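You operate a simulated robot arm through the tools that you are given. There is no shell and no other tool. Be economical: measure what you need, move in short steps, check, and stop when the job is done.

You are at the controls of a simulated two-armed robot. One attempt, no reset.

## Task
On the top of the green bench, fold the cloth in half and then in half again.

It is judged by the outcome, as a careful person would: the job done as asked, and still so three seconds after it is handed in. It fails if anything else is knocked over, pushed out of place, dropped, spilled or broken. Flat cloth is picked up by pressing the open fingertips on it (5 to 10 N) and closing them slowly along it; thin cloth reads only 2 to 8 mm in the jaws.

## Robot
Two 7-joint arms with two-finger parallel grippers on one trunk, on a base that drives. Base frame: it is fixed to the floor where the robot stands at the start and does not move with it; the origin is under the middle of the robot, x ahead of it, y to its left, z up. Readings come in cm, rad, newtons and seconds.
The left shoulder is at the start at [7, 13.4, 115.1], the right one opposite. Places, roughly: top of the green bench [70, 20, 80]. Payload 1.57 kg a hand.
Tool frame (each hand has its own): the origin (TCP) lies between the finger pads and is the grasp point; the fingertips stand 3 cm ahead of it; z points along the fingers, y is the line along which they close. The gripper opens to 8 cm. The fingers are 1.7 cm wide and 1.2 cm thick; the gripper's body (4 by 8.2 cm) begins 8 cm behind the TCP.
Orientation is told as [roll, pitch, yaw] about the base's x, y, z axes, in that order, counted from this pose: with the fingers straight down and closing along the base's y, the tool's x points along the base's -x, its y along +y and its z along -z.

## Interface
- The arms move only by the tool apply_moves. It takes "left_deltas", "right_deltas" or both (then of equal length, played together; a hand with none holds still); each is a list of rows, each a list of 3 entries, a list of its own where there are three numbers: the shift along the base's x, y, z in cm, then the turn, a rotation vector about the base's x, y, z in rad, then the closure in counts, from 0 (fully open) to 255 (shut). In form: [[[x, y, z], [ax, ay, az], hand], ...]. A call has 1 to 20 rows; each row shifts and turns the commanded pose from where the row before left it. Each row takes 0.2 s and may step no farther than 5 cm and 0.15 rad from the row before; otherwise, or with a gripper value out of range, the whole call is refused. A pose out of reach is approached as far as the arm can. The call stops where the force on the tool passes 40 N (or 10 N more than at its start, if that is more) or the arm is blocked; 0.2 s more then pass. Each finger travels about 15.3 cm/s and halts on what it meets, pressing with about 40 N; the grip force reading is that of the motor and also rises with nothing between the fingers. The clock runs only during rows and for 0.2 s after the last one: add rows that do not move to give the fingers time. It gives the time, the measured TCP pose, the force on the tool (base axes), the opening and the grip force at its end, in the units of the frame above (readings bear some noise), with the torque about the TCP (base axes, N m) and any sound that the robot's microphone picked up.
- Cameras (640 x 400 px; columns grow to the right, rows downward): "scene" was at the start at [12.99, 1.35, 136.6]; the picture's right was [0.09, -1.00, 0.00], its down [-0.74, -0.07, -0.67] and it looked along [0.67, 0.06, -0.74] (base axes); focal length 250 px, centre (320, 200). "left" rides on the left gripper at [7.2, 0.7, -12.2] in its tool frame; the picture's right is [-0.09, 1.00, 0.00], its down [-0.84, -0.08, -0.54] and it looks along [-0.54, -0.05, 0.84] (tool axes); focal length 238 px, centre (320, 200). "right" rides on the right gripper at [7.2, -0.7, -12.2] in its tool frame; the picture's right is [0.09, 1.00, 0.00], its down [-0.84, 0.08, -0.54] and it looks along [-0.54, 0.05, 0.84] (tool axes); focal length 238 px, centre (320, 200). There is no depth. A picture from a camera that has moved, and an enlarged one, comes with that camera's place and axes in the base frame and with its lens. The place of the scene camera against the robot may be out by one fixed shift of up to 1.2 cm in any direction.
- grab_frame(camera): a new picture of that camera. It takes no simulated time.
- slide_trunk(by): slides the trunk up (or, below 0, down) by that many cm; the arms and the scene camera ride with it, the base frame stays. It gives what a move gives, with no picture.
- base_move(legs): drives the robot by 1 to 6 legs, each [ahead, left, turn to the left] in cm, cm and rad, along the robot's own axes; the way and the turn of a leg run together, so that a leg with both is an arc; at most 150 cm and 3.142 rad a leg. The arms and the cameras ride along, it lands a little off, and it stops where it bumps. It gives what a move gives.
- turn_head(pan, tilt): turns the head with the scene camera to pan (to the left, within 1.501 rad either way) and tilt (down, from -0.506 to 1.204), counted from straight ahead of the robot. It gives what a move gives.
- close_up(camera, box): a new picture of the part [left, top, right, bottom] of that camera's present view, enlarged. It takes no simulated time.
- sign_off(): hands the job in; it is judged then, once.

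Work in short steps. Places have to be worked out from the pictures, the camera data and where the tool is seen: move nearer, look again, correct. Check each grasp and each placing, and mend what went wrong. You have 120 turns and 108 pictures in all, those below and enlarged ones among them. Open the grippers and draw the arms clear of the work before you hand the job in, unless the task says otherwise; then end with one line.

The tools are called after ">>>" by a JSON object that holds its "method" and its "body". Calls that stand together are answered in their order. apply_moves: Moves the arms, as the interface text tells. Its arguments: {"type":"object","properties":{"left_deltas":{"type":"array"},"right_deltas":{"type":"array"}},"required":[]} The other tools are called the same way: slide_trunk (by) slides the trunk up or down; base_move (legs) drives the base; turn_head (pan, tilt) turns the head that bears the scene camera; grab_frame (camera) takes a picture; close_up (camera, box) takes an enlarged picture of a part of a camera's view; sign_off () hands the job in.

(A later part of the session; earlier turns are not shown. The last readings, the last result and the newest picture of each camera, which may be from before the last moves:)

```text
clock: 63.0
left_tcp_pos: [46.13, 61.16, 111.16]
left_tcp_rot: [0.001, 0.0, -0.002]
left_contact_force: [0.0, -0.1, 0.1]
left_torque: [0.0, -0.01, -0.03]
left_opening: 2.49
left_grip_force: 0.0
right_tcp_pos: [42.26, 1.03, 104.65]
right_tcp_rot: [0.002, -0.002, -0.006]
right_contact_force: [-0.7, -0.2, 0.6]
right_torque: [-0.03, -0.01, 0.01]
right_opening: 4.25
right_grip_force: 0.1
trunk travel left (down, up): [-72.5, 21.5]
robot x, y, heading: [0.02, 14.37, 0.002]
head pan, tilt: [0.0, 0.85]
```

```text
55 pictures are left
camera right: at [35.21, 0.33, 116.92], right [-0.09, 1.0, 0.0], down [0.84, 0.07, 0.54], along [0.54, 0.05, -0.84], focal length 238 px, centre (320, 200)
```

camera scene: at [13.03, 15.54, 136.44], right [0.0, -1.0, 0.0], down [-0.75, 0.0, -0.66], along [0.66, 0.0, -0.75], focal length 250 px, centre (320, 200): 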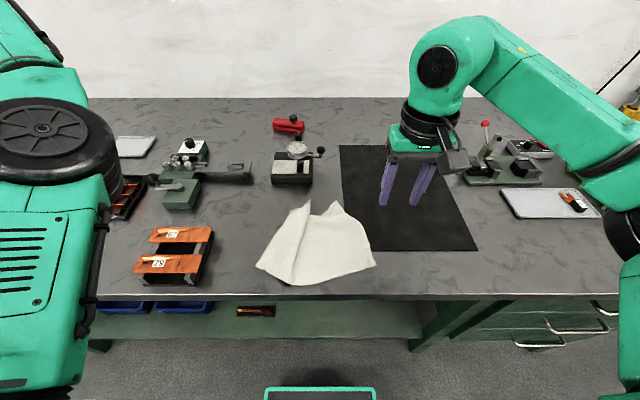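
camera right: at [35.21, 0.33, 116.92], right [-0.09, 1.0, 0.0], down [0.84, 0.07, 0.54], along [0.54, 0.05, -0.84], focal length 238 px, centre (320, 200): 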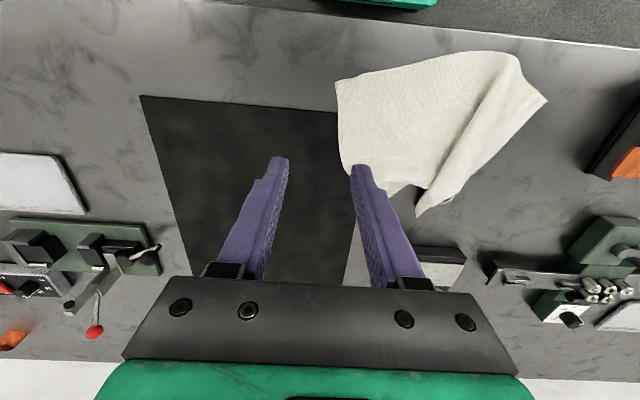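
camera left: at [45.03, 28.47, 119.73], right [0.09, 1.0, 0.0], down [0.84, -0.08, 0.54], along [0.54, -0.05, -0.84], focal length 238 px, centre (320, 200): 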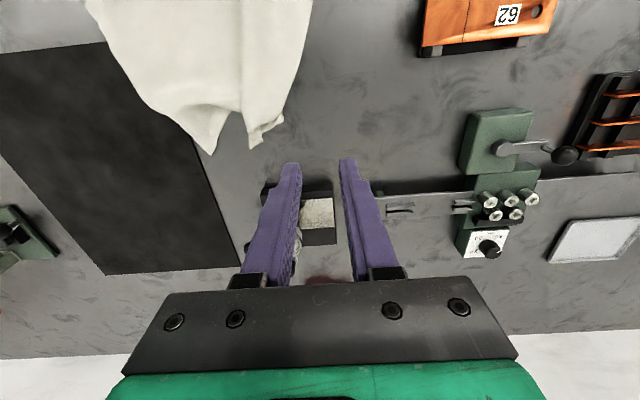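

Good view now. I take an enlarged picture from the right hand camera to understand the crumple.

>>> {"method": "close_up", "body": {"camera": "right", "box": [310, 30, 570, 230]}}

>>> {"method": "close_up", "body": {"camera": "scene", "box": [240, 185, 400, 295]}}

```text
2.00 times, centred on (440, 130) of right
camera zoom: at [35.21, 0.33, 116.92], right [-0.09, 1.0, 0.0], down [0.84, 0.07, 0.54], along [0.54, 0.05, -0.84], focal length 477 px, centre (80, 340)
```

zoom: 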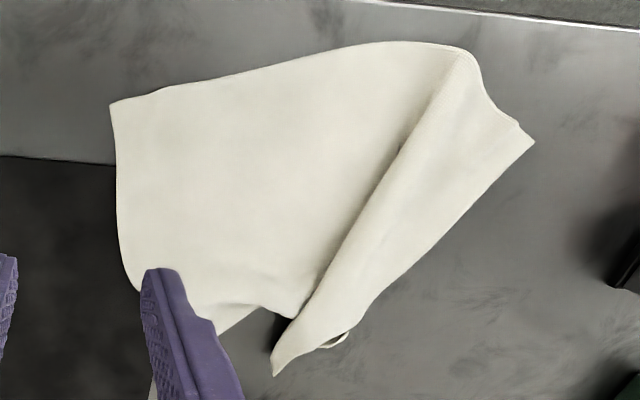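

```text
3.64 times, centred on (320, 240) of scene
camera zoom: at [13.03, 15.54, 136.44], right [0.0, -1.0, 0.0], down [-0.75, 0.0, -0.66], along [0.66, 0.0, -0.75], focal length 908 px, centre (320, 54)
```

zoom: 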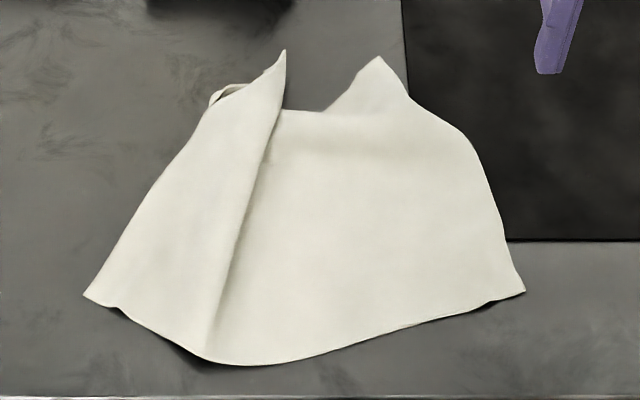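

The far-left tip stands up at about (54.4, 16, 90), and the far-right tip lies near (58, 9, 85.5). I hover the right hand over the far-right tip to pin it down.

>>> {"method": "apply_moves", "body": {"right_deltas": [[[3.3, 2, -2], [0, 0, 0], 110], [[3.3, 2, -2], [0, 0, 0], 100], [[3.3, 2, -2], [0, 0, 0], 96], [[3.3, 1.9, -2], [0, 0, 0], 96], [[0, 0, -2], [0, 0, 0], 96]]}}

>>> {"method": "grab_frame", "body": {"camera": "right"}}

```text
clock: 64.2
left_tcp_pos: [46.01, 61.13, 111.1]
left_tcp_rot: [0.001, 0.001, -0.004]
left_contact_force: [0.5, -0.9, 0.4]
left_torque: [0.0, -0.02, 0.0]
left_opening: 2.49
left_grip_force: 0.0
right_tcp_pos: [55.46, 8.56, 94.52]
right_tcp_rot: [0.003, -0.002, -0.004]
right_contact_force: [0.0, 0.0, -0.6]
right_torque: [0.05, -0.01, 0.02]
right_opening: 4.98
right_grip_force: 0.0
trunk travel left (down, up): [-72.5, 21.5]
robot x, y, heading: [0.3, 15.1, -0.002]
head pan, tilt: [0.0, 0.85]
```

```text
52 pictures are left
camera right: at [48.32, 8.09, 106.73], right [-0.09, 1.0, 0.0], down [0.84, 0.07, 0.54], along [0.54, 0.05, -0.84], focal length 238 px, centre (320, 200)
```

right: 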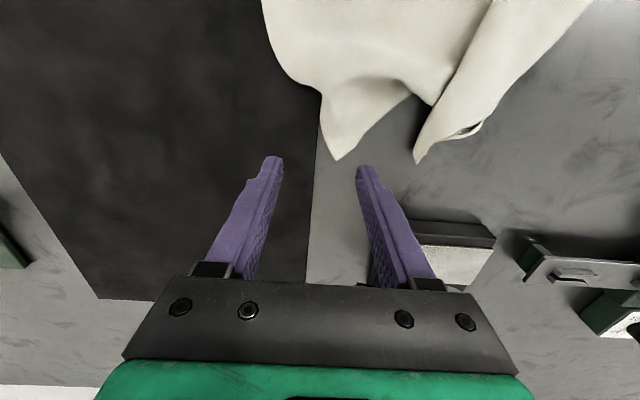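

The far-right tip is at (57.0, 10.5). I descend straddling it about 1.2 cm behind the tip and close.

>>> {"method": "apply_moves", "body": {"right_deltas": [[[0.3, 1, -1], [0, 0, 0], 96], [[0.1, 0.9, -2], [0, 0, 0], 96], [[0, 0, -2], [0, 0, 0], 96], [[0, 0, -0.8], [0, 0, 0], 96], [[0, 0, -0.2], [0, 0, 0], 96], [[0, 0, 0], [0, 0, 0], 115], [[0, 0, 0], [0, 0, 0], 135], [[0, 0, 0], [0, 0, 0], 155], [[0, 0, 0], [0, 0, 0], 175], [[0, 0, 0], [0, 0, 0], 195], [[0, 0, 0], [0, 0, 0], 215], [[0, 0, 0], [0, 0, 0], 235], [[0, 0, 0], [0, 0, 0], 255], [[0, 0, 0], [0, 0, 0], 255]]}}

>>> {"method": "grab_frame", "body": {"camera": "right"}}

```text
clock: 67.2
left_tcp_pos: [45.88, 61.2, 111.16]
left_tcp_rot: [0.0, -0.001, -0.003]
left_contact_force: [-0.9, -0.4, 0.0]
left_torque: [-0.02, -0.01, 0.03]
left_opening: 2.52
left_grip_force: 0.2
right_tcp_pos: [55.83, 10.76, 88.72]
right_tcp_rot: [0.0, -0.003, -0.005]
right_contact_force: [-0.4, -0.2, 0.6]
right_torque: [0.0, -0.02, -0.02]
right_opening: 0.01
right_grip_force: 21.6
trunk travel left (down, up): [-72.5, 21.5]
robot x, y, heading: [0.1, 14.84, -0.004]
head pan, tilt: [0.0, 0.85]
```

```text
51 pictures are left
camera right: at [48.78, 10.12, 100.88], right [-0.09, 1.0, 0.0], down [0.84, 0.07, 0.54], along [0.54, 0.05, -0.84], focal length 238 px, centre (320, 200)
```

right: 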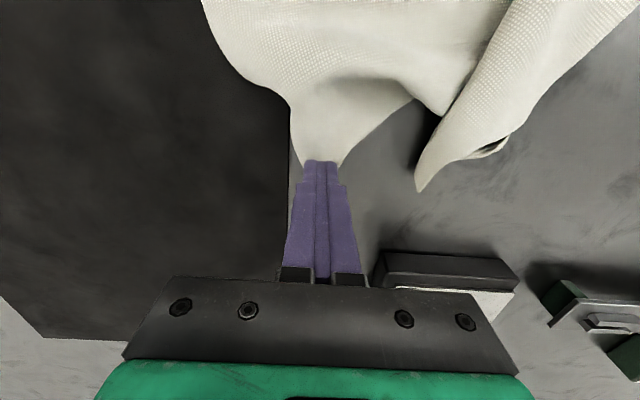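

It closed empty just above the flat tip. I'll use the press-and-pinch approach: reopen to 2.5 cm and press gently.

>>> {"method": "apply_moves", "body": {"right_deltas": [[[-0.2, -0.2, 0.8], [0, 0, 0], 255], [[0, 0, 0], [0, 0, 0], 185], [[0, 0, 0], [0, 0, 0], 185], [[0, 0, -0.7], [0, 0, 0], 185], [[0, 0, -0.3], [0, 0, 0], 185], [[0, 0, -0.15], [0, 0, 0], 185], [[0, 0, 0], [0, 0, 0], 185]]}}

```text
clock: 68.8
left_tcp_pos: [45.99, 61.17, 111.08]
left_tcp_rot: [0.0, 0.002, -0.005]
left_contact_force: [-0.2, -0.4, 0.0]
left_torque: [-0.04, 0.02, -0.01]
left_opening: 2.49
left_grip_force: 0.1
right_tcp_pos: [55.67, 10.6, 88.47]
right_tcp_rot: [0.002, 0.001, -0.004]
right_contact_force: [0.5, -0.1, 0.5]
right_torque: [0.01, -0.02, -0.01]
right_opening: 2.2
right_grip_force: 0.1
trunk travel left (down, up): [-72.5, 21.5]
robot x, y, heading: [0.27, 14.99, -0.001]
head pan, tilt: [0.0, 0.85]
```

Not touching yet, so a bit further down.

>>> {"method": "apply_moves", "body": {"right_deltas": [[[0, 0, -0.2], [0, 0, 0], 185], [[0, 0, -0.15], [0, 0, 0], 185], [[0, 0, 0], [0, 0, 0], 185]]}}

```text
clock: 69.6
left_tcp_pos: [45.86, 61.17, 111.19]
left_tcp_rot: [0.0, 0.0, -0.003]
left_contact_force: [-0.6, -0.3, -0.2]
left_torque: [-0.01, -0.01, 0.01]
left_opening: 2.54
left_grip_force: 0.1
right_tcp_pos: [55.76, 10.56, 88.29]
right_tcp_rot: [0.003, -0.005, -0.005]
right_contact_force: [6.8, -0.7, 18.2]
right_torque: [-0.47, -0.14, 0.11]
right_opening: 2.31
right_grip_force: 0.5
trunk travel left (down, up): [-72.5, 21.5]
robot x, y, heading: [0.02, 14.92, -0.002]
head pan, tilt: [0.0, 0.85]
```

The right finger stands on the mat edge. I roll a little to level the pair and then close slowly.

>>> {"method": "apply_moves", "body": {"right_deltas": [[[0, 0, 0], [-0.03, 0, 0], 185], [[0, 0, 0], [0, 0, 0], 185], [[0, 0, 0], [0, 0, 0], 192], [[0, 0, 0], [0, 0, 0], 199], [[0, 0, 0], [0, 0, 0], 206], [[0, 0, 0], [0, 0, 0], 213], [[0, 0, 0], [0, 0, 0], 220], [[0, 0, 0], [0, 0, 0], 227], [[0, 0, 0], [0, 0, 0], 234], [[0, 0, 0], [0, 0, 0], 241], [[0, 0, 0], [0, 0, 0], 248], [[0, 0, 0], [0, 0, 0], 255], [[0, 0, 0], [0, 0, 0], 255]]}}

>>> {"method": "grab_frame", "body": {"camera": "right"}}

```text
clock: 71.7
left_tcp_pos: [46.09, 61.15, 111.04]
left_tcp_rot: [0.001, 0.0, -0.006]
left_contact_force: [-0.2, -0.6, 0.6]
left_torque: [-0.02, 0.01, -0.04]
left_opening: 2.49
left_grip_force: 0.1
right_tcp_pos: [55.65, 10.13, 88.11]
right_tcp_rot: [-0.037, -0.001, -0.011]
right_contact_force: [-0.6, -0.9, 7.0]
right_torque: [-0.02, 0.11, 0.03]
right_opening: 0.14
right_grip_force: 22.9
trunk travel left (down, up): [-72.5, 21.5]
robot x, y, heading: [-0.08, 14.94, -0.005]
head pan, tilt: [0.0, 0.85]
stopped in row 10 (right hand): the force on the tool passed its limit (the readings are from after the stop); the commanded pose is now the measured one
```

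```text
50 pictures are left
camera right: at [48.71, 10.03, 100.38], right [-0.08, 1.0, -0.04], down [0.84, 0.09, 0.54], along [0.54, 0.01, -0.84], focal length 238 px, centre (320, 200)
```

right: 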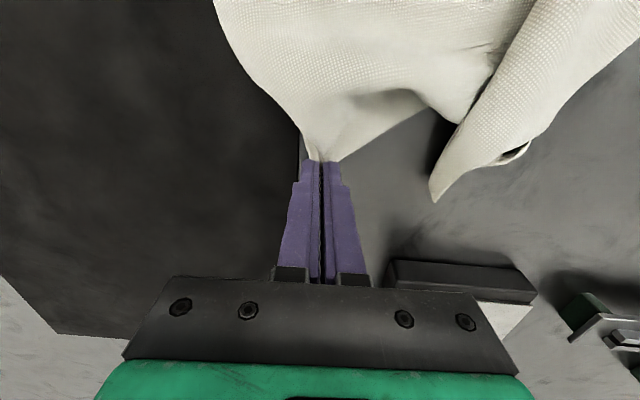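

It grips the far-right corner (1.4 mm). I lift 2 cm and pull it about 13 cm to the right to open the far edge.

>>> {"method": "apply_moves", "body": {"right_deltas": [[[0, 0, 0.4], [0, 0, 0], 255], [[0, 0, 0.8], [0.018, 0, 0], 255], [[0, -0.5, 0.8], [0.018, 0, 0], 255], [[0, -1.2, 0.4], [0, 0, 0], 255], [[0, -1.5, 0], [0, 0, 0], 255], [[0, -1.5, 0], [0, 0, 0], 255], [[0, -1.5, 0], [0, 0, 0], 255], [[0.2, -1.5, 0], [0, 0, 0], 255], [[0.2, -1.5, 0], [0, 0, 0], 255], [[0.2, -1.5, 0], [0, 0, 0], 255], [[0.2, -1.5, -0.3], [0, 0, 0], 255], [[0, -1.2, -0.5], [0, 0, 0], 255]]}}

>>> {"method": "grab_frame", "body": {"camera": "scene"}}

>>> {"method": "grab_frame", "body": {"camera": "right"}}

```text
clock: 74.3
left_tcp_pos: [46.28, 61.03, 111.24]
left_tcp_rot: [-0.002, 0.0, -0.003]
left_contact_force: [0.2, 0.8, 0.7]
left_torque: [0.02, 0.04, -0.01]
left_opening: 2.53
left_grip_force: 0.1
right_tcp_pos: [56.62, -3.26, 89.77]
right_tcp_rot: [-0.003, 0.0, -0.012]
right_contact_force: [0.3, 0.4, 0.5]
right_torque: [0.02, 0.0, 0.0]
right_opening: 0.13
right_grip_force: 23.1
trunk travel left (down, up): [-72.5, 21.5]
robot x, y, heading: [0.04, 14.96, -0.006]
head pan, tilt: [0.0, 0.85]
```

```text
49 pictures are left
camera scene: at [13.04, 15.5, 136.44], right [0.0, -1.0, 0.0], down [-0.75, 0.0, -0.66], along [0.66, 0.0, -0.75], focal length 250 px, centre (320, 200)
```

scene: 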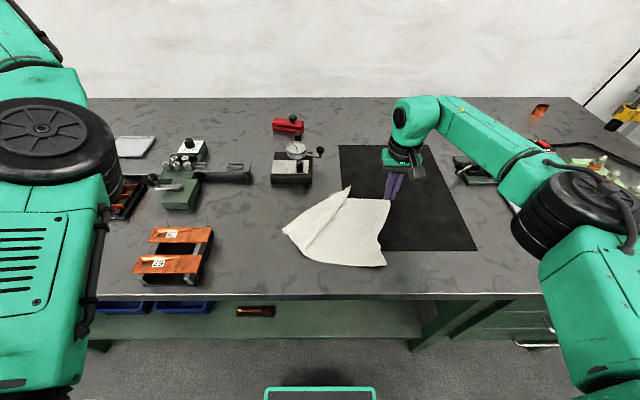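

```text
48 pictures are left
camera right: at [49.62, -3.85, 101.9], right [-0.08, 1.0, 0.0], down [0.84, 0.07, 0.54], along [0.54, 0.04, -0.84], focal length 238 px, centre (320, 200)
```

right: 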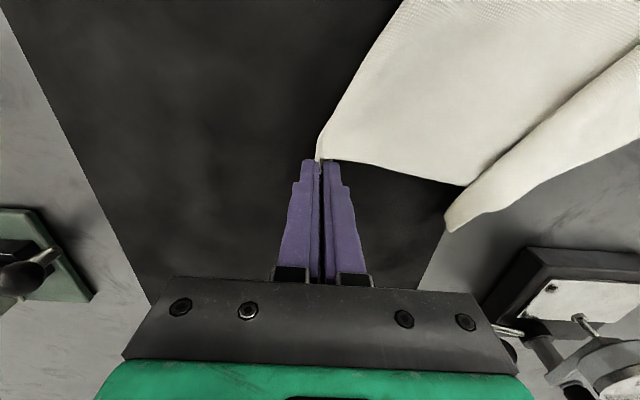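

The right part opened flat. I draw it 3 cm toward me, then release and rise.

>>> {"method": "apply_moves", "body": {"right_deltas": [[[-1, -0.3, 0], [0, 0, 0], 255], [[-1, -0.3, 0], [0, 0, 0], 255], [[-1, -0.3, -0.3], [0, 0, 0], 255], [[0, 0, -0.6], [0, 0, 0], 255], [[0, 0, 0], [0, 0, 0], 230], [[0, 0, 0], [0, 0, 0], 190], [[0, 0, 0], [0, 0, 0], 175], [[0, 0, 1], [0, 0, 0], 175], [[0, 0, 3], [0, 0, 0], 140], [[0, 3, 3], [0, 0, 0], 100], [[0, 3, 2], [0, 0, 0], 80], [[0, 3, 0], [0, 0, 0], 64], [[0, 2, 0], [0, 0, 0], 64]]}}

>>> {"method": "grab_frame", "body": {"camera": "right"}}

>>> {"method": "close_up", "body": {"camera": "scene", "box": [240, 175, 400, 295]}}

```text
clock: 77.1
left_tcp_pos: [46.12, 61.23, 111.19]
left_tcp_rot: [0.0, 0.002, -0.004]
left_contact_force: [0.1, 0.6, -0.2]
left_torque: [-0.02, 0.04, 0.0]
left_opening: 2.49
left_grip_force: 0.2
right_tcp_pos: [53.54, 6.9, 97.75]
right_tcp_rot: [-0.003, 0.0, -0.012]
right_contact_force: [0.5, 0.8, -0.4]
right_torque: [-0.01, 0.01, -0.01]
right_opening: 5.99
right_grip_force: 0.1
trunk travel left (down, up): [-72.5, 21.5]
robot x, y, heading: [0.05, 15.14, -0.003]
head pan, tilt: [0.0, 0.85]
```

```text
47 pictures are left
camera right: at [46.49, 6.41, 110.02], right [-0.08, 1.0, 0.0], down [0.84, 0.07, 0.54], along [0.54, 0.04, -0.84], focal length 238 px, centre (320, 200)
```

right: 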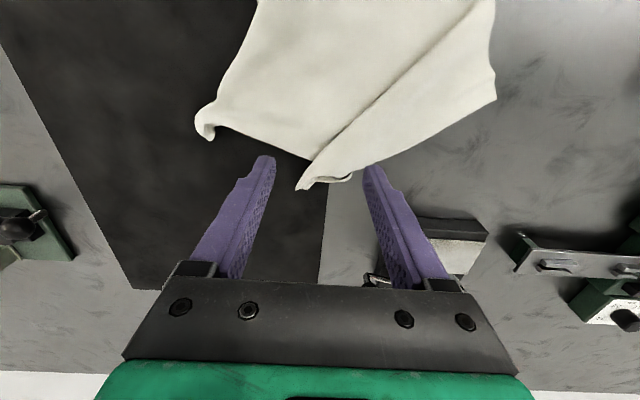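

```text
3.33 times, centred on (320, 235) of scene
camera zoom: at [13.06, 15.66, 136.44], right [0.0, -1.0, 0.0], down [-0.75, 0.0, -0.66], along [0.66, 0.0, -0.75], focal length 833 px, centre (320, 83)
```

zoom: 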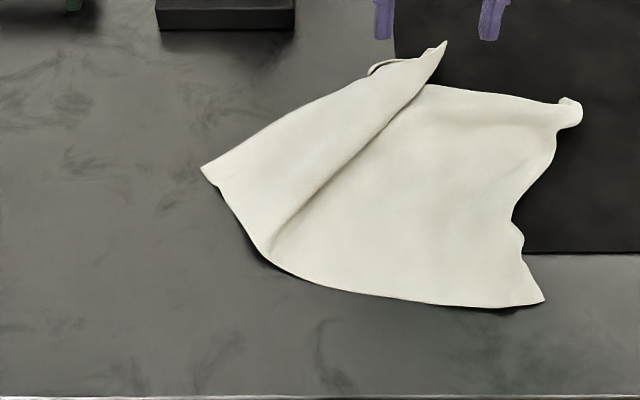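

The far-left corner is the standing tip at about (59.3, 5.2, 88.5). I straddle it 1 cm behind the tip, low but without pressing, and close.

>>> {"method": "apply_moves", "body": {"right_deltas": [[[2.4, -0.5, 0], [0, 0, 0], 64], [[2.3, -0.6, -2], [0, 0, 0], 64], [[0, 0, -3], [0, 0, 0], 64], [[0, 0, -2], [0, 0, 0], 64], [[0, 0, -1.2], [0, 0, 0], 64], [[0, 0, -0.2], [0, 0, 0], 64]]}}

>>> {"method": "grab_frame", "body": {"camera": "right"}}

```text
clock: 78.5
left_tcp_pos: [46.13, 61.1, 111.25]
left_tcp_rot: [0.0, 0.002, -0.004]
left_contact_force: [0.1, 0.2, -1.3]
left_torque: [-0.04, -0.01, 0.02]
left_opening: 2.5
left_grip_force: 0.0
right_tcp_pos: [58.17, 5.68, 89.5]
right_tcp_rot: [-0.001, 0.002, -0.01]
right_contact_force: [0.0, -0.1, -0.3]
right_torque: [0.0, 0.01, -0.01]
right_opening: 6.01
right_grip_force: 0.0
trunk travel left (down, up): [-72.5, 21.5]
robot x, y, heading: [0.12, 15.08, -0.004]
head pan, tilt: [0.0, 0.85]
```

```text
45 pictures are left
camera right: at [51.22, 5.17, 101.65], right [-0.08, 1.0, 0.0], down [0.84, 0.07, 0.54], along [0.54, 0.04, -0.84], focal length 238 px, centre (320, 200)
```

right: 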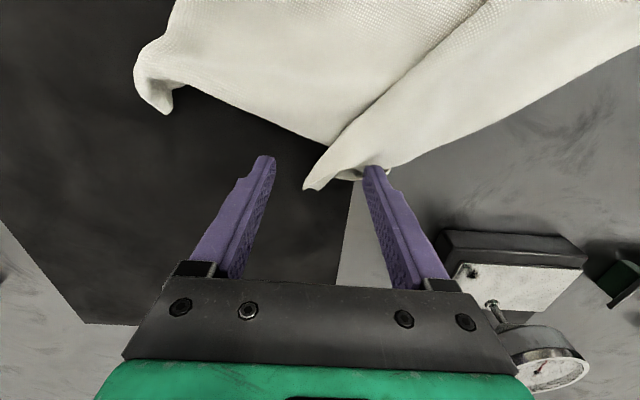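

The tip is between the jaws. I close on it.

>>> {"method": "apply_moves", "body": {"right_deltas": [[[0, 0, -0.3], [0, 0, 0], 90], [[0, 0, 0], [0, 0, 0], 120], [[0, 0, 0], [0, 0, 0], 150], [[0, 0, 0], [0, 0, 0], 180], [[0, 0, 0], [0, 0, 0], 210], [[0, 0, 0], [0, 0, 0], 240], [[0, 0, 0], [0, 0, 0], 255], [[0, 0, 0], [0, 0, 0], 255]]}}

>>> {"method": "grab_frame", "body": {"camera": "right"}}

```text
clock: 80.3
left_tcp_pos: [46.05, 61.16, 111.2]
left_tcp_rot: [0.0, 0.001, -0.003]
left_contact_force: [0.5, -0.4, 0.3]
left_torque: [0.01, 0.0, 0.02]
left_opening: 2.5
left_grip_force: 0.0
right_tcp_pos: [58.29, 5.65, 89.11]
right_tcp_rot: [-0.003, 0.002, -0.011]
right_contact_force: [-0.4, 0.3, 0.2]
right_torque: [0.0, -0.02, -0.01]
right_opening: 0.24
right_grip_force: 23.9
trunk travel left (down, up): [-72.5, 21.5]
robot x, y, heading: [-0.15, 15.07, -0.003]
head pan, tilt: [0.0, 0.85]
```

```text
44 pictures are left
camera right: at [51.26, 5.22, 101.34], right [-0.08, 1.0, 0.0], down [0.84, 0.07, 0.54], along [0.54, 0.04, -0.84], focal length 238 px, centre (320, 200)
```

right: 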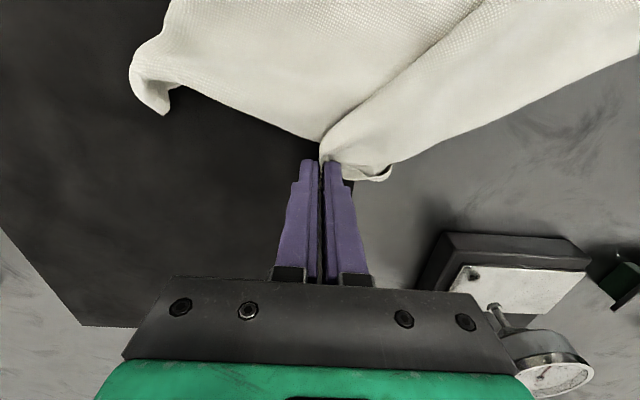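

Gripped (2.4 mm). I lift it and swing the corner back and to the left, toward (51.5, 24), well clear of the dial.

>>> {"method": "apply_moves", "body": {"right_deltas": [[[-0.3, 0, 1], [0, 0, 0], 255], [[-0.6, 0.3, 1], [0, 0, 0], 255], [[-0.8, 0.8, 1], [0, 0, 0], 255], [[-0.8, 1.2, 0.5], [0, 0, 0], 255], [[-0.8, 1.4, 0], [0, 0, 0], 255], [[-0.8, 1.5, 0], [0, 0, 0], 255], [[-0.8, 1.5, 0], [0, 0, 0], 255], [[-0.6, 1.5, 0], [0, 0, 0], 255], [[-0.4, 1.5, 0], [0, 0, 0], 255], [[-0.3, 1.5, 0], [0, 0, 0], 255], [[-0.2, 1.5, 0], [0, 0, 0], 255], [[0, 1.5, 0], [0, 0, 0], 255], [[0, 1.5, -0.5], [0, 0, 0], 255], [[0, 1.4, -0.8], [0, 0, 0], 255], [[0, 1.2, -1], [0, 0, 0], 255]]}}

>>> {"method": "grab_frame", "body": {"camera": "scene"}}

>>> {"method": "grab_frame", "body": {"camera": "right"}}

```text
clock: 83.5
left_tcp_pos: [46.04, 61.38, 111.05]
left_tcp_rot: [0.0, 0.0, -0.005]
left_contact_force: [-1.0, 0.7, -0.1]
left_torque: [-0.02, 0.01, -0.01]
left_opening: 2.51
left_grip_force: 0.0
right_tcp_pos: [52.04, 24.14, 90.53]
right_tcp_rot: [-0.002, 0.001, -0.011]
right_contact_force: [-0.6, 0.7, 0.7]
right_torque: [-0.04, -0.01, 0.03]
right_opening: 0.26
right_grip_force: 24.0
trunk travel left (down, up): [-72.5, 21.5]
robot x, y, heading: [0.26, 14.78, -0.004]
head pan, tilt: [0.0, 0.85]
```

```text
43 pictures are left
camera scene: at [13.01, 15.66, 136.44], right [0.0, -1.0, 0.0], down [-0.75, 0.0, -0.66], along [0.66, 0.0, -0.75], focal length 250 px, centre (320, 200)
```

scene: 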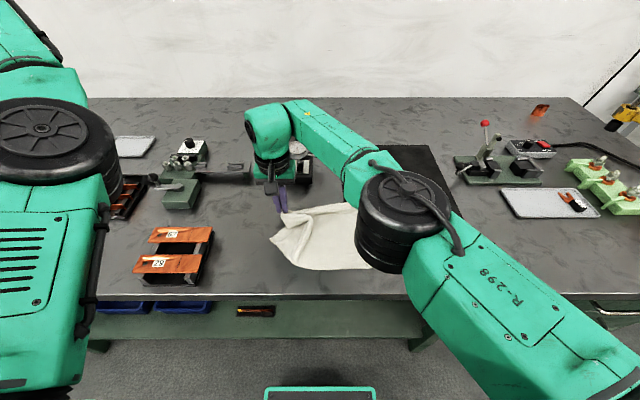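

```text
42 pictures are left
camera right: at [44.83, 23.65, 102.63], right [-0.08, 1.0, 0.0], down [0.84, 0.07, 0.54], along [0.54, 0.04, -0.84], focal length 238 px, centre (320, 200)
```

right: 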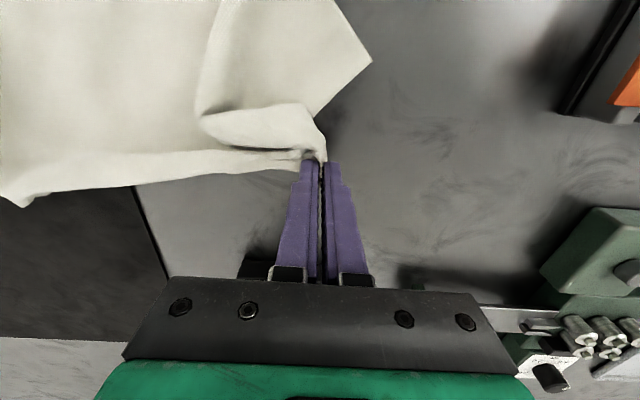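

Nearly open. I extend the corner by (+2.5, +1.5), set it down, release and inspect.

>>> {"method": "apply_moves", "body": {"right_deltas": [[[0.8, 0.5, 0], [0, 0, 0], 255], [[0.9, 0.5, 0], [0, 0, 0], 255], [[0.8, 0.5, -0.3], [0, 0, 0], 255], [[0, 0, -0.8], [0, 0, 0], 255], [[0, 0, -0.8], [0, 0, 0], 255], [[0, 0, 0], [0, 0, 0], 230], [[0, 0, 0], [0, 0, 0], 190], [[0, 0, 0], [0, 0, 0], 175], [[0, 0, 1], [0, 0, 0], 175], [[-0.5, 0, 3], [0, 0, 0], 160], [[-2, -2, 3], [0, 0, 0], 150], [[-3, -2, 3], [0, 0, 0], 150], [[-3, -2, 2], [0, 0, 0], 150], [[-2, -1, 0], [0, 0, 0], 150]]}}

>>> {"method": "grab_frame", "body": {"camera": "right"}}

>>> {"method": "grab_frame", "body": {"camera": "scene"}}

```text
clock: 86.5
left_tcp_pos: [46.09, 61.15, 111.06]
left_tcp_rot: [0.002, 0.0, -0.004]
left_contact_force: [-0.7, 0.4, -0.3]
left_torque: [0.04, 0.02, -0.01]
left_opening: 2.51
left_grip_force: 0.0
right_tcp_pos: [41.33, 17.12, 100.77]
right_tcp_rot: [0.0, 0.0, -0.012]
right_contact_force: [0.0, 0.5, 0.2]
right_torque: [-0.02, 0.01, 0.01]
right_opening: 3.3
right_grip_force: 0.0
right hand out of reach, approached as far as the arm can: row 1, 2, 3
trunk travel left (down, up): [-72.5, 21.5]
robot x, y, heading: [0.33, 14.72, -0.004]
head pan, tilt: [0.0, 0.85]
```

```text
41 pictures are left
camera right: at [34.31, 16.65, 112.86], right [-0.08, 1.0, 0.0], down [0.84, 0.07, 0.54], along [0.54, 0.04, -0.84], focal length 238 px, centre (320, 200)
```

right: 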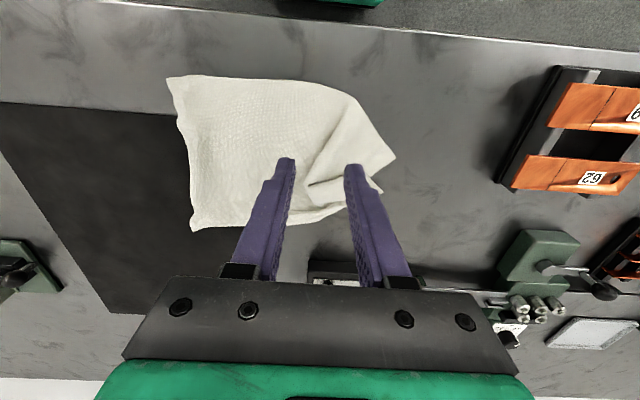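

```text
40 pictures are left
camera scene: at [13.01, 15.48, 136.44], right [0.0, -1.0, 0.0], down [-0.75, 0.0, -0.66], along [0.66, 0.0, -0.75], focal length 250 px, centre (320, 200)
```

scene: 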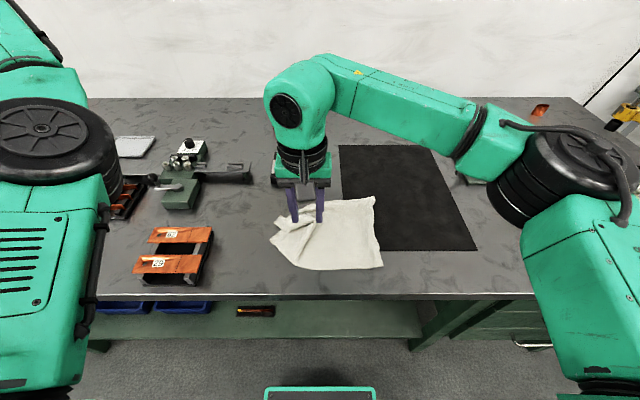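

Nearly flat. Only the near-left corner at (45.1, 26.9) needs to come toward (36, 28). I drive 8 cm left so the right hand reaches comfortably.

>>> {"method": "base_move", "body": {"legs": [[0, 8, 0]]}}

>>> {"method": "grab_frame", "body": {"camera": "right"}}

```text
clock: 87.5
left_tcp_pos: [46.13, 69.09, 111.33]
left_tcp_rot: [0.002, 0.0, -0.005]
left_contact_force: [0.1, 0.8, 0.3]
left_torque: [-0.02, -0.05, 0.03]
left_opening: 2.51
left_grip_force: 0.0
right_tcp_pos: [41.53, 25.17, 100.67]
right_tcp_rot: [-0.002, -0.001, -0.012]
right_contact_force: [0.0, -0.6, 0.4]
right_torque: [0.01, -0.01, 0.01]
right_opening: 3.28
right_grip_force: 0.0
trunk travel left (down, up): [-72.5, 21.5]
robot x, y, heading: [0.11, 23.41, -0.001]
head pan, tilt: [0.0, 0.85]
```

```text
39 pictures are left
camera right: at [34.38, 24.7, 112.85], right [-0.08, 1.0, 0.0], down [0.84, 0.07, 0.54], along [0.54, 0.04, -0.84], focal length 238 px, centre (320, 200)
```

right: 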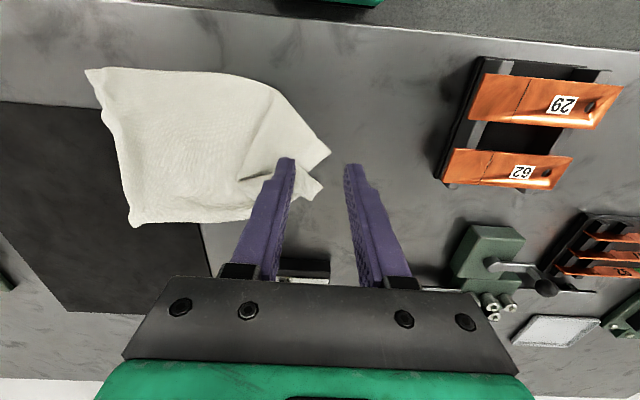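

The near-left corner is at (45.4, 26.7). I descend to pinch just inside it at (45, 24.4).

>>> {"method": "apply_moves", "body": {"right_deltas": [[[1.7, -0.4, -3], [0, 0, 0], 185], [[1.8, -0.4, -3], [0, 0, 0], 185], [[0, 0, -3], [0, 0, 0], 185], [[0, 0, -2], [0, 0, 0], 185], [[0, 0, -0.8], [0, 0, 0], 185], [[0, 0, -0.3], [0, 0, 0], 185], [[0, 0, 0], [0, 0, 0], 185]]}}

>>> {"method": "grab_frame", "body": {"camera": "right"}}

```text
clock: 89.1
left_tcp_pos: [46.2, 69.35, 111.11]
left_tcp_rot: [0.0, 0.0, -0.004]
left_contact_force: [0.9, 0.2, -0.1]
left_torque: [0.01, -0.03, -0.03]
left_opening: 2.54
left_grip_force: 0.1
right_tcp_pos: [44.87, 24.62, 88.52]
right_tcp_rot: [-0.001, 0.0, -0.01]
right_contact_force: [-0.6, 1.0, -0.1]
right_torque: [-0.02, 0.02, -0.01]
right_opening: 2.2
right_grip_force: 0.1
trunk travel left (down, up): [-72.5, 21.5]
robot x, y, heading: [-0.01, 23.46, -0.006]
head pan, tilt: [0.0, 0.85]
```

```text
38 pictures are left
camera right: at [37.85, 24.07, 100.71], right [-0.08, 1.0, 0.0], down [0.84, 0.07, 0.54], along [0.54, 0.04, -0.84], focal length 238 px, centre (320, 200)
```

right: 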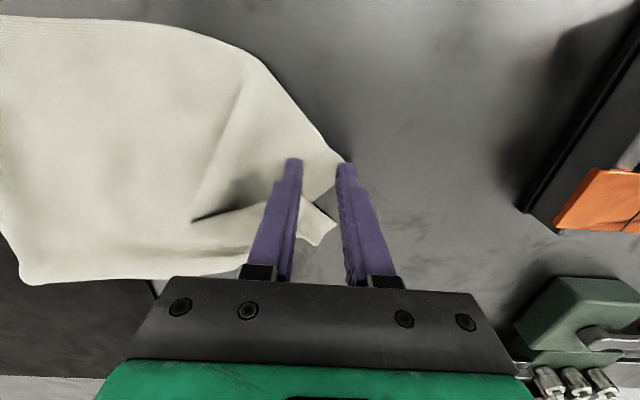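

The outer finger is right at the corner, so I shift 1.2 cm inward and press.

>>> {"method": "apply_moves", "body": {"right_deltas": [[[-0.1, -0.6, 0.5], [0, 0, 0], 185], [[-0.1, -0.6, 0], [0, 0, 0], 185], [[0, 0, -0.5], [0, 0, 0], 185], [[0, 0, -0.2], [0, 0, 0], 185], [[0, 0, -0.12], [0, 0, 0], 185], [[0, 0, 0], [0, 0, 0], 185]]}}

```text
clock: 90.5
left_tcp_pos: [46.17, 69.33, 111.16]
left_tcp_rot: [0.0, 0.0, -0.004]
left_contact_force: [-0.6, -1.3, -0.7]
left_torque: [0.0, 0.0, -0.03]
left_opening: 2.56
left_grip_force: 0.0
right_tcp_pos: [44.76, 23.37, 88.13]
right_tcp_rot: [-0.002, -0.001, -0.013]
right_contact_force: [0.3, 0.1, 0.1]
right_torque: [0.0, 0.01, 0.0]
right_opening: 2.19
right_grip_force: 0.1
trunk travel left (down, up): [-72.5, 21.5]
robot x, y, heading: [-0.1, 23.39, -0.004]
head pan, tilt: [0.0, 0.85]
```

A bit more pressure is needed before closing.

>>> {"method": "apply_moves", "body": {"right_deltas": [[[0, 0, -0.12], [0, 0, 0], 185], [[0, 0, -0.08], [0, 0, 0], 185], [[0, 0, 0], [0, 0, 0], 185]]}}

```text
clock: 91.3
left_tcp_pos: [46.08, 69.23, 111.23]
left_tcp_rot: [-0.001, 0.002, -0.005]
left_contact_force: [-0.3, -0.3, -1.0]
left_torque: [0.03, 0.01, 0.03]
left_opening: 2.55
left_grip_force: 0.0
right_tcp_pos: [44.67, 23.4, 88.11]
right_tcp_rot: [0.0, -0.002, -0.013]
right_contact_force: [1.0, -2.0, 9.7]
right_torque: [0.09, -0.02, -0.03]
right_opening: 2.18
right_grip_force: 0.1
trunk travel left (down, up): [-72.5, 21.5]
robot x, y, heading: [0.11, 23.01, -0.008]
head pan, tilt: [0.0, 0.85]
```

Pressing at 10 N. I close slowly, lift 1.5 cm and bring the corner to about (38, 27).

>>> {"method": "apply_moves", "body": {"right_deltas": [[[0, 0, 0], [0, 0, 0], 192], [[0, 0, 0], [0, 0, 0], 199], [[0, 0, 0], [0, 0, 0], 206], [[0, 0, 0], [0, 0, 0], 213], [[0, 0, 0], [0, 0, 0], 220], [[0, 0, 0], [0, 0, 0], 227], [[0, 0, 0], [0, 0, 0], 234], [[0, 0, 0], [0, 0, 0], 241], [[0, 0, 0], [0, 0, 0], 248], [[0, 0, 0], [0, 0, 0], 255], [[0, 0, 0], [0, 0, 0], 255], [[0, 0, 0.7], [0, 0, 0], 255], [[-0.3, 0.3, 0.7], [0, 0, 0], 255], [[-1, 0.5, 0.2], [0, 0, 0], 255], [[-1.3, 0.6, 0], [0, 0, 0], 255], [[-1.3, 0.6, 0], [0, 0, 0], 255], [[-1.3, 0.7, 0], [0, 0, 0], 255], [[-1, 0.7, 0], [0, 0, 0], 255], [[-0.5, 0.5, 0], [0, 0, 0], 255]]}}

>>> {"method": "grab_frame", "body": {"camera": "right"}}

>>> {"method": "grab_frame", "body": {"camera": "scene"}}

```text
clock: 95.3
left_tcp_pos: [46.11, 69.34, 111.18]
left_tcp_rot: [0.0, 0.0, -0.007]
left_contact_force: [0.3, 0.2, 1.0]
left_torque: [0.04, -0.02, -0.01]
left_opening: 2.52
left_grip_force: 0.0
right_tcp_pos: [37.93, 27.29, 89.69]
right_tcp_rot: [-0.002, 0.001, -0.012]
right_contact_force: [0.0, -0.2, 0.2]
right_torque: [0.0, -0.01, 0.0]
right_opening: 0.0
right_grip_force: 21.4
trunk travel left (down, up): [-72.5, 21.5]
robot x, y, heading: [-0.08, 22.81, -0.007]
head pan, tilt: [0.0, 0.85]
```

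```text
37 pictures are left
camera right: at [31.0, 26.8, 101.84], right [-0.08, 1.0, 0.0], down [0.84, 0.07, 0.54], along [0.54, 0.04, -0.84], focal length 238 px, centre (320, 200)
```

right: 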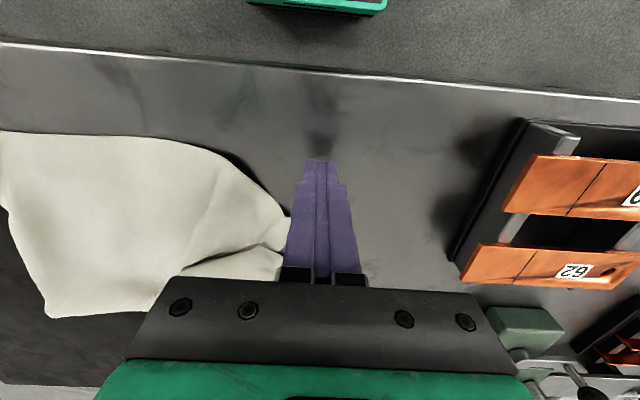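

```text
36 pictures are left
camera scene: at [13.06, 23.76, 136.44], right [0.0, -1.0, 0.0], down [-0.75, 0.0, -0.66], along [0.66, 0.0, -0.75], focal length 250 px, centre (320, 200)
```

scene: 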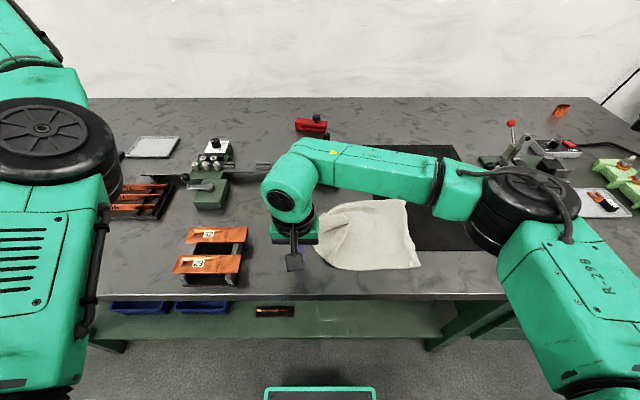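

The pinch slipped out while closing. I go back above the corner, look, and retry with more press.

>>> {"method": "apply_moves", "body": {"right_deltas": [[[0, 0, 2], [0, 0, 0], 200], [[1, -1, 2], [0, 0, 0], 175], [[2, -1, 1], [0, 0, 0], 175], [[2, -1, 0], [0, 0, 0], 175], [[1.5, -1, 0], [0, 0, 0], 175], [[0, 0, 0], [0, 0, 0], 175]]}}

>>> {"method": "grab_frame", "body": {"camera": "right"}}

```text
clock: 96.7
left_tcp_pos: [46.1, 69.33, 111.18]
left_tcp_rot: [0.0, 0.0, -0.006]
left_contact_force: [0.2, -0.4, -0.6]
left_torque: [0.01, -0.02, 0.02]
left_opening: 2.52
left_grip_force: 0.1
right_tcp_pos: [44.5, 23.26, 94.67]
right_tcp_rot: [-0.001, 0.0, -0.013]
right_contact_force: [-0.4, 0.2, 0.0]
right_torque: [0.02, 0.02, 0.0]
right_opening: 2.49
right_grip_force: 0.1
trunk travel left (down, up): [-72.5, 21.5]
robot x, y, heading: [-0.07, 23.22, -0.003]
head pan, tilt: [0.0, 0.85]
```

```text
35 pictures are left
camera right: at [37.44, 22.8, 106.98], right [-0.08, 1.0, 0.0], down [0.84, 0.07, 0.54], along [0.54, 0.04, -0.84], focal length 238 px, centre (320, 200)
```

right: 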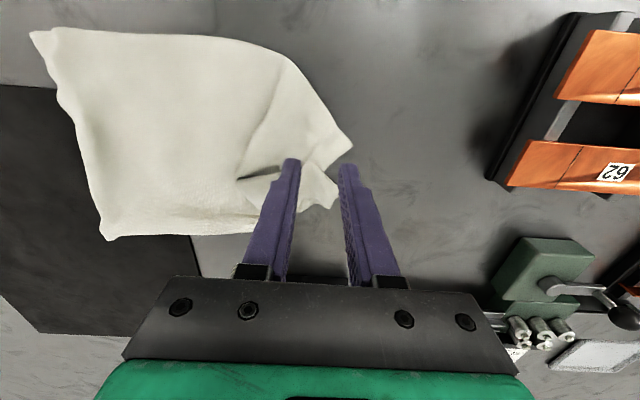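

The corner is at (44.9, 26.3) and I'm right inside it. I descend and press to about 14 N.

>>> {"method": "apply_moves", "body": {"right_deltas": [[[-0.1, 0, -3], [0, 0, 0], 175], [[0, 0, -2.5], [0, 0, 0], 175], [[0, 0, -0.6], [0, 0, 0], 175], [[0, 0, -0.25], [0, 0, 0], 175], [[0, 0, -0.2], [0, 0, 0], 175], [[0, 0, -0.12], [0, 0, 0], 175], [[0, 0, 0], [0, 0, 0], 175]]}}

```text
clock: 98.3
left_tcp_pos: [46.15, 69.28, 111.19]
left_tcp_rot: [-0.001, 0.0, -0.004]
left_contact_force: [-0.2, 1.3, -0.4]
left_torque: [-0.02, 0.0, -0.05]
left_opening: 2.51
left_grip_force: 0.0
right_tcp_pos: [44.45, 23.24, 88.03]
right_tcp_rot: [-0.001, -0.002, -0.012]
right_contact_force: [1.4, -0.2, 9.1]
right_torque: [0.13, -0.04, -0.01]
right_opening: 2.48
right_grip_force: 0.1
trunk travel left (down, up): [-72.5, 21.5]
robot x, y, heading: [0.11, 23.17, -0.006]
head pan, tilt: [0.0, 0.85]
```

The load is only on the +y finger. I level with +0.012 rad, press slightly more, and close with a tiny downward creep.

>>> {"method": "apply_moves", "body": {"right_deltas": [[[0, 0, -0.03], [0.012, 0, 0], 175], [[0, 0, 0], [0, 0, 0], 175], [[0, 0, 0], [0, 0, 0], 181], [[0, 0, -0.01], [0, 0, 0], 188], [[0, 0, 0], [0, 0, 0], 195], [[0, 0, -0.01], [0, 0, 0], 202], [[0, 0, 0], [0, 0, 0], 209], [[0, 0, -0.01], [0, 0, 0], 216], [[0, 0, 0], [0, 0, 0], 223], [[0, 0, -0.01], [0, 0, 0], 230], [[0, 0, 0], [0, 0, 0], 237], [[0, 0, 0], [0, 0, 0], 244], [[0, 0, 0], [0, 0, 0], 255], [[0, 0, 0], [0, 0, 0], 255]]}}

```text
clock: 101.3
left_tcp_pos: [45.69, 69.29, 111.2]
left_tcp_rot: [0.002, -0.002, -0.004]
left_contact_force: [0.1, -0.1, -0.6]
left_torque: [-0.03, 0.0, 0.02]
left_opening: 2.5
left_grip_force: 0.1
right_tcp_pos: [44.15, 23.3, 88.12]
right_tcp_rot: [0.009, -0.003, -0.014]
right_contact_force: [3.4, -0.1, 29.9]
right_torque: [-0.07, -0.05, 0.04]
right_opening: 0.16
right_grip_force: 23.6
trunk travel left (down, up): [-72.5, 21.5]
robot x, y, heading: [0.02, 23.0, -0.006]
head pan, tilt: [0.0, 0.85]
```

Gripped (1.6 mm). I lift 1.5 cm and draw the corner to about (37.5, 27.5).

>>> {"method": "apply_moves", "body": {"right_deltas": [[[0, 0, 0.7], [0, 0, 0], 255], [[-0.3, 0.3, 0.7], [0, 0, 0], 255], [[-0.8, 0.5, 0.2], [0, 0, 0], 255], [[-1, 0.6, 0], [0, 0, 0], 255], [[-1, 0.6, 0], [0, 0, 0], 255], [[-1, 0.6, 0], [0, 0, 0], 255], [[-1, 0.6, 0], [0, 0, 0], 255], [[-0.9, 0.5, 0], [0, 0, 0], 255], [[-0.6, 0.5, 0], [0, 0, 0], 255]]}}

>>> {"method": "grab_frame", "body": {"camera": "right"}}

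```text
clock: 103.3
left_tcp_pos: [46.18, 69.35, 111.08]
left_tcp_rot: [0.0, -0.002, -0.007]
left_contact_force: [0.0, -0.2, 0.1]
left_torque: [0.03, -0.02, -0.01]
left_opening: 2.49
left_grip_force: 0.1
right_tcp_pos: [37.72, 27.44, 89.56]
right_tcp_rot: [0.009, 0.0, -0.012]
right_contact_force: [0.0, 0.4, 0.7]
right_torque: [-0.01, 0.01, -0.01]
right_opening: 0.18
right_grip_force: 23.7
trunk travel left (down, up): [-72.5, 21.5]
robot x, y, heading: [0.57, 23.14, -0.006]
head pan, tilt: [0.0, 0.85]
```

```text
34 pictures are left
camera right: at [30.74, 26.78, 101.67], right [-0.08, 1.0, 0.01], down [0.84, 0.06, 0.54], along [0.54, 0.05, -0.84], focal length 238 px, centre (320, 200)
```

right: 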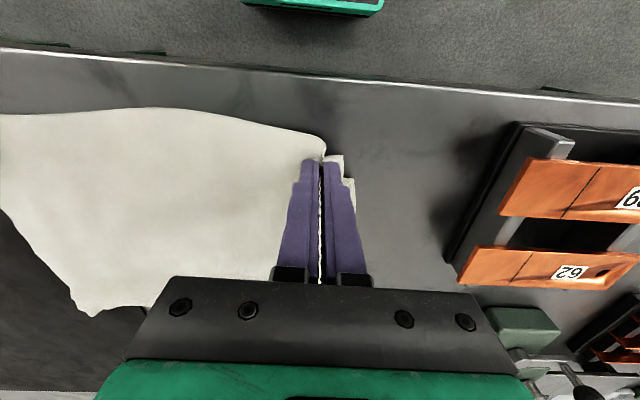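

The cloth spread open. I lower, release and rise for a full view.

>>> {"method": "apply_moves", "body": {"right_deltas": [[[-0.4, 0.3, -0.5], [0, 0, 0], 255], [[0, 0, -0.7], [0, 0, 0], 255], [[0, 0, 0], [0, 0, 0], 230], [[0, 0, 0], [0, 0, 0], 200], [[0, 0, 0], [0, 0, 0], 175], [[0, 0, 1], [-0.009, 0, 0], 175], [[0, 0, 3], [0, 0, 0], 175], [[0, -1, 3], [0, 0, 0.012], 175], [[-1, -3, 3], [0, 0, 0], 175], [[-1, -3, 3], [0, 0, 0], 175], [[-1, -3, 3], [0, 0, 0], 175]]}}

>>> {"method": "grab_frame", "body": {"camera": "right"}}

```text
clock: 105.7
left_tcp_pos: [46.07, 69.23, 111.28]
left_tcp_rot: [0.001, 0.001, -0.005]
left_contact_force: [-0.3, 0.1, 0.1]
left_torque: [0.03, -0.02, -0.01]
left_opening: 2.51
left_grip_force: 0.2
right_tcp_pos: [34.41, 17.72, 104.53]
right_tcp_rot: [0.001, -0.001, 0.0]
right_contact_force: [-0.4, 0.2, -0.1]
right_torque: [0.02, -0.04, 0.01]
right_opening: 2.54
right_grip_force: 0.1
trunk travel left (down, up): [-72.5, 21.5]
robot x, y, heading: [0.28, 23.22, 0.001]
head pan, tilt: [0.0, 0.85]
```

```text
33 pictures are left
camera right: at [27.35, 17.01, 116.72], right [-0.09, 1.0, 0.0], down [0.84, 0.08, 0.54], along [0.54, 0.05, -0.84], focal length 238 px, centre (320, 200)
```

right: 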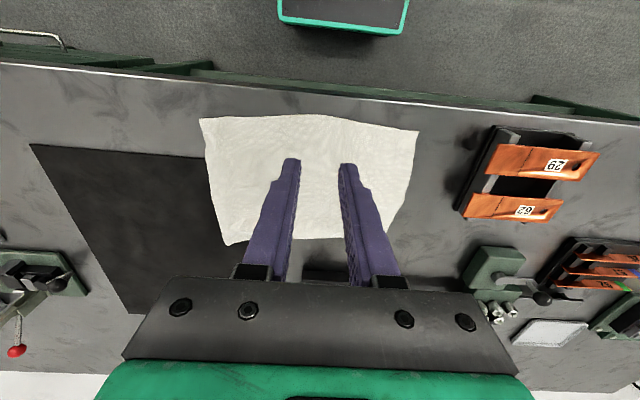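

The cloth is flat again with corners near-right (36.4, 2.3), near-left (35.4, 30.8) and far-right (58.3, 2.8). I check the far-left corner from the scene camera.

>>> {"method": "grab_frame", "body": {"camera": "scene"}}

```text
32 pictures are left
camera scene: at [12.98, 23.6, 136.45], right [0.0, -1.0, 0.0], down [-0.75, 0.0, -0.66], along [0.66, 0.0, -0.75], focal length 250 px, centre (320, 200)
```

scene: 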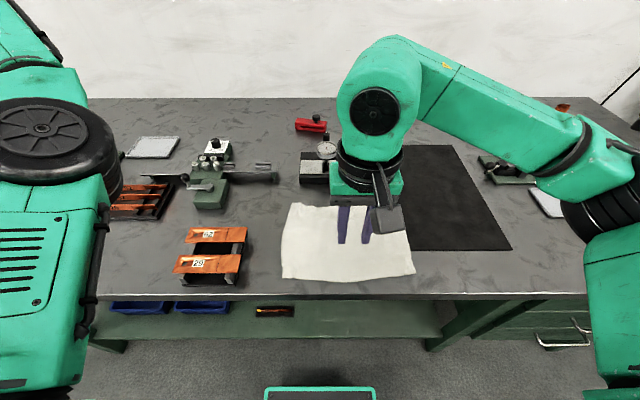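

The cloth is a clean rectangle, x 35.5–57.5 and y 2.7–31.7. Plan: with the right hand, fold the left edge over to the right. I move above the middle of the left edge and turn the gripper partway (−0.6 rad yaw), cautiously.

>>> {"method": "apply_moves", "body": {"right_deltas": [[[2, 1.8, 0], [0, 0, -0.1], 175], [[2, 1.8, 0], [0, 0, -0.1], 175], [[2, 1.8, 0], [0, 0, -0.1], 175], [[2, 1.8, 0], [0, 0, -0.1], 175], [[2, 1.8, 0], [0, 0, -0.1], 175], [[2, 1.8, 0], [0, 0, -0.1], 175]]}}

>>> {"method": "grab_frame", "body": {"camera": "scene"}}

```text
clock: 107.1
left_tcp_pos: [46.23, 69.34, 111.05]
left_tcp_rot: [-0.002, 0.003, -0.006]
left_contact_force: [-0.3, -0.2, 0.2]
left_torque: [-0.05, 0.02, 0.01]
left_opening: 2.53
left_grip_force: 0.1
right_tcp_pos: [46.33, 28.45, 104.42]
right_tcp_rot: [-0.001, 0.001, -0.601]
right_contact_force: [1.1, -0.1, -0.9]
right_torque: [-0.04, -0.02, 0.0]
right_opening: 2.49
right_grip_force: 0.1
trunk travel left (down, up): [-72.5, 21.5]
robot x, y, heading: [0.18, 23.08, -0.003]
head pan, tilt: [0.0, 0.85]
```

```text
31 pictures are left
camera scene: at [13.1, 23.86, 136.43], right [0.0, -1.0, 0.0], down [-0.75, 0.0, -0.66], along [0.66, 0.0, -0.75], focal length 250 px, centre (320, 200)
```

scene: 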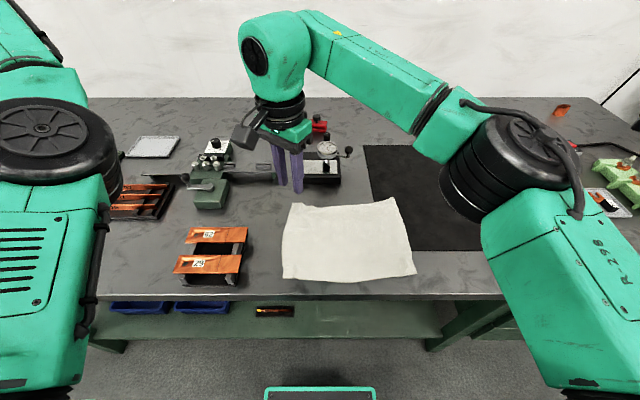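

The arm is comfortable and the cloth is nicely rectangular. I complete the yaw to −1.57 and lower to z≈93.

>>> {"method": "apply_moves", "body": {"right_deltas": [[[0, 0.3, -1.5], [0, 0, -0.139], 175], [[0, 0.3, -1.5], [0, 0, -0.139], 175], [[0, 0.3, -1.5], [0, 0, -0.139], 175], [[0, 0.3, -1.5], [0, 0, -0.139], 175], [[0, 0.3, -1.5], [0, 0, -0.139], 175], [[0, 0.3, -1.5], [0, 0, -0.139], 175], [[0, 0, -1.5], [0, 0, -0.137], 175]]}}

>>> {"method": "grab_frame", "body": {"camera": "right"}}

```text
clock: 108.7
left_tcp_pos: [46.18, 69.37, 111.13]
left_tcp_rot: [-0.002, 0.002, -0.004]
left_contact_force: [0.6, 0.1, -0.4]
left_torque: [0.02, 0.01, 0.01]
left_opening: 2.52
left_grip_force: 0.0
right_tcp_pos: [46.42, 30.31, 93.78]
right_tcp_rot: [0.001, 0.0, -1.573]
right_contact_force: [0.4, 0.1, 0.8]
right_torque: [-0.01, -0.03, 0.02]
right_opening: 2.53
right_grip_force: 0.2
trunk travel left (down, up): [-72.5, 21.5]
robot x, y, heading: [0.13, 23.07, -0.001]
head pan, tilt: [0.0, 0.85]
```

```text
30 pictures are left
camera right: at [45.93, 37.64, 105.93], right [1.0, 0.09, 0.0], down [0.08, -0.84, 0.54], along [0.05, -0.54, -0.84], focal length 238 px, centre (320, 200)
```

right: 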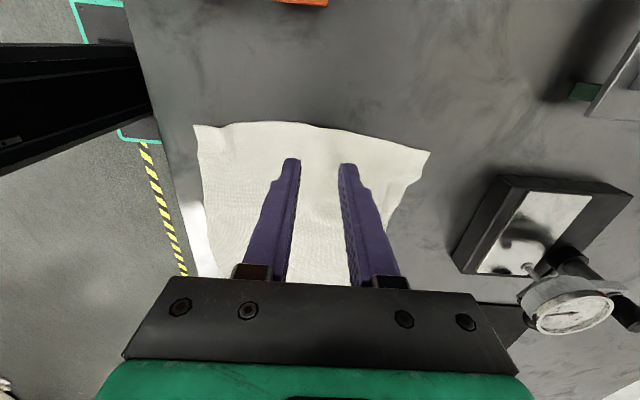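

Good view: the left edge runs from (35.7, 31.1) to (56.7, 30.4), with the middle at y 31.7. I'm over its middle and descend to near contact.

>>> {"method": "apply_moves", "body": {"right_deltas": [[[0, 0.2, -2.5], [0, 0, 0], 175], [[0, 0, -2], [0, 0, 0], 175], [[0, 0, -0.7], [0, 0, 0], 175], [[0, 0, -0.3], [0, 0, 0], 175], [[0, 0, -0.15], [0, 0, 0], 175], [[0, 0, 0], [0, 0, 0], 175]]}}

```text
clock: 110.1
left_tcp_pos: [46.11, 69.24, 111.15]
left_tcp_rot: [0.0, 0.0, -0.005]
left_contact_force: [0.1, -0.8, -0.1]
left_torque: [0.02, -0.01, -0.04]
left_opening: 2.5
left_grip_force: 0.1
right_tcp_pos: [46.4, 30.68, 88.14]
right_tcp_rot: [0.001, 0.001, -1.57]
right_contact_force: [-0.5, 0.7, 3.2]
right_torque: [0.04, -0.03, 0.02]
right_opening: 2.52
right_grip_force: 0.0
trunk travel left (down, up): [-72.5, 21.5]
robot x, y, heading: [0.12, 22.92, -0.004]
head pan, tilt: [0.0, 0.85]
```

First touch at 3 N. I press to about 10–14 N and check the balance.

>>> {"method": "apply_moves", "body": {"right_deltas": [[[0, 0, -0.08], [0, 0, 0], 175], [[0, 0, -0.03], [0, 0, 0], 175], [[0, 0, 0], [0, 0, 0], 175]]}}

```text
clock: 110.9
left_tcp_pos: [46.07, 69.32, 111.14]
left_tcp_rot: [0.001, -0.002, -0.005]
left_contact_force: [0.6, 0.1, -0.4]
left_torque: [-0.02, -0.01, 0.02]
left_opening: 2.54
left_grip_force: 0.0
right_tcp_pos: [46.44, 30.56, 88.15]
right_tcp_rot: [0.002, 0.003, -1.57]
right_contact_force: [2.2, 1.1, 10.6]
right_torque: [0.06, 0.02, -0.02]
right_opening: 2.49
right_grip_force: 0.0
trunk travel left (down, up): [-72.5, 21.5]
robot x, y, heading: [0.35, 23.3, -0.003]
head pan, tilt: [0.0, 0.85]
```

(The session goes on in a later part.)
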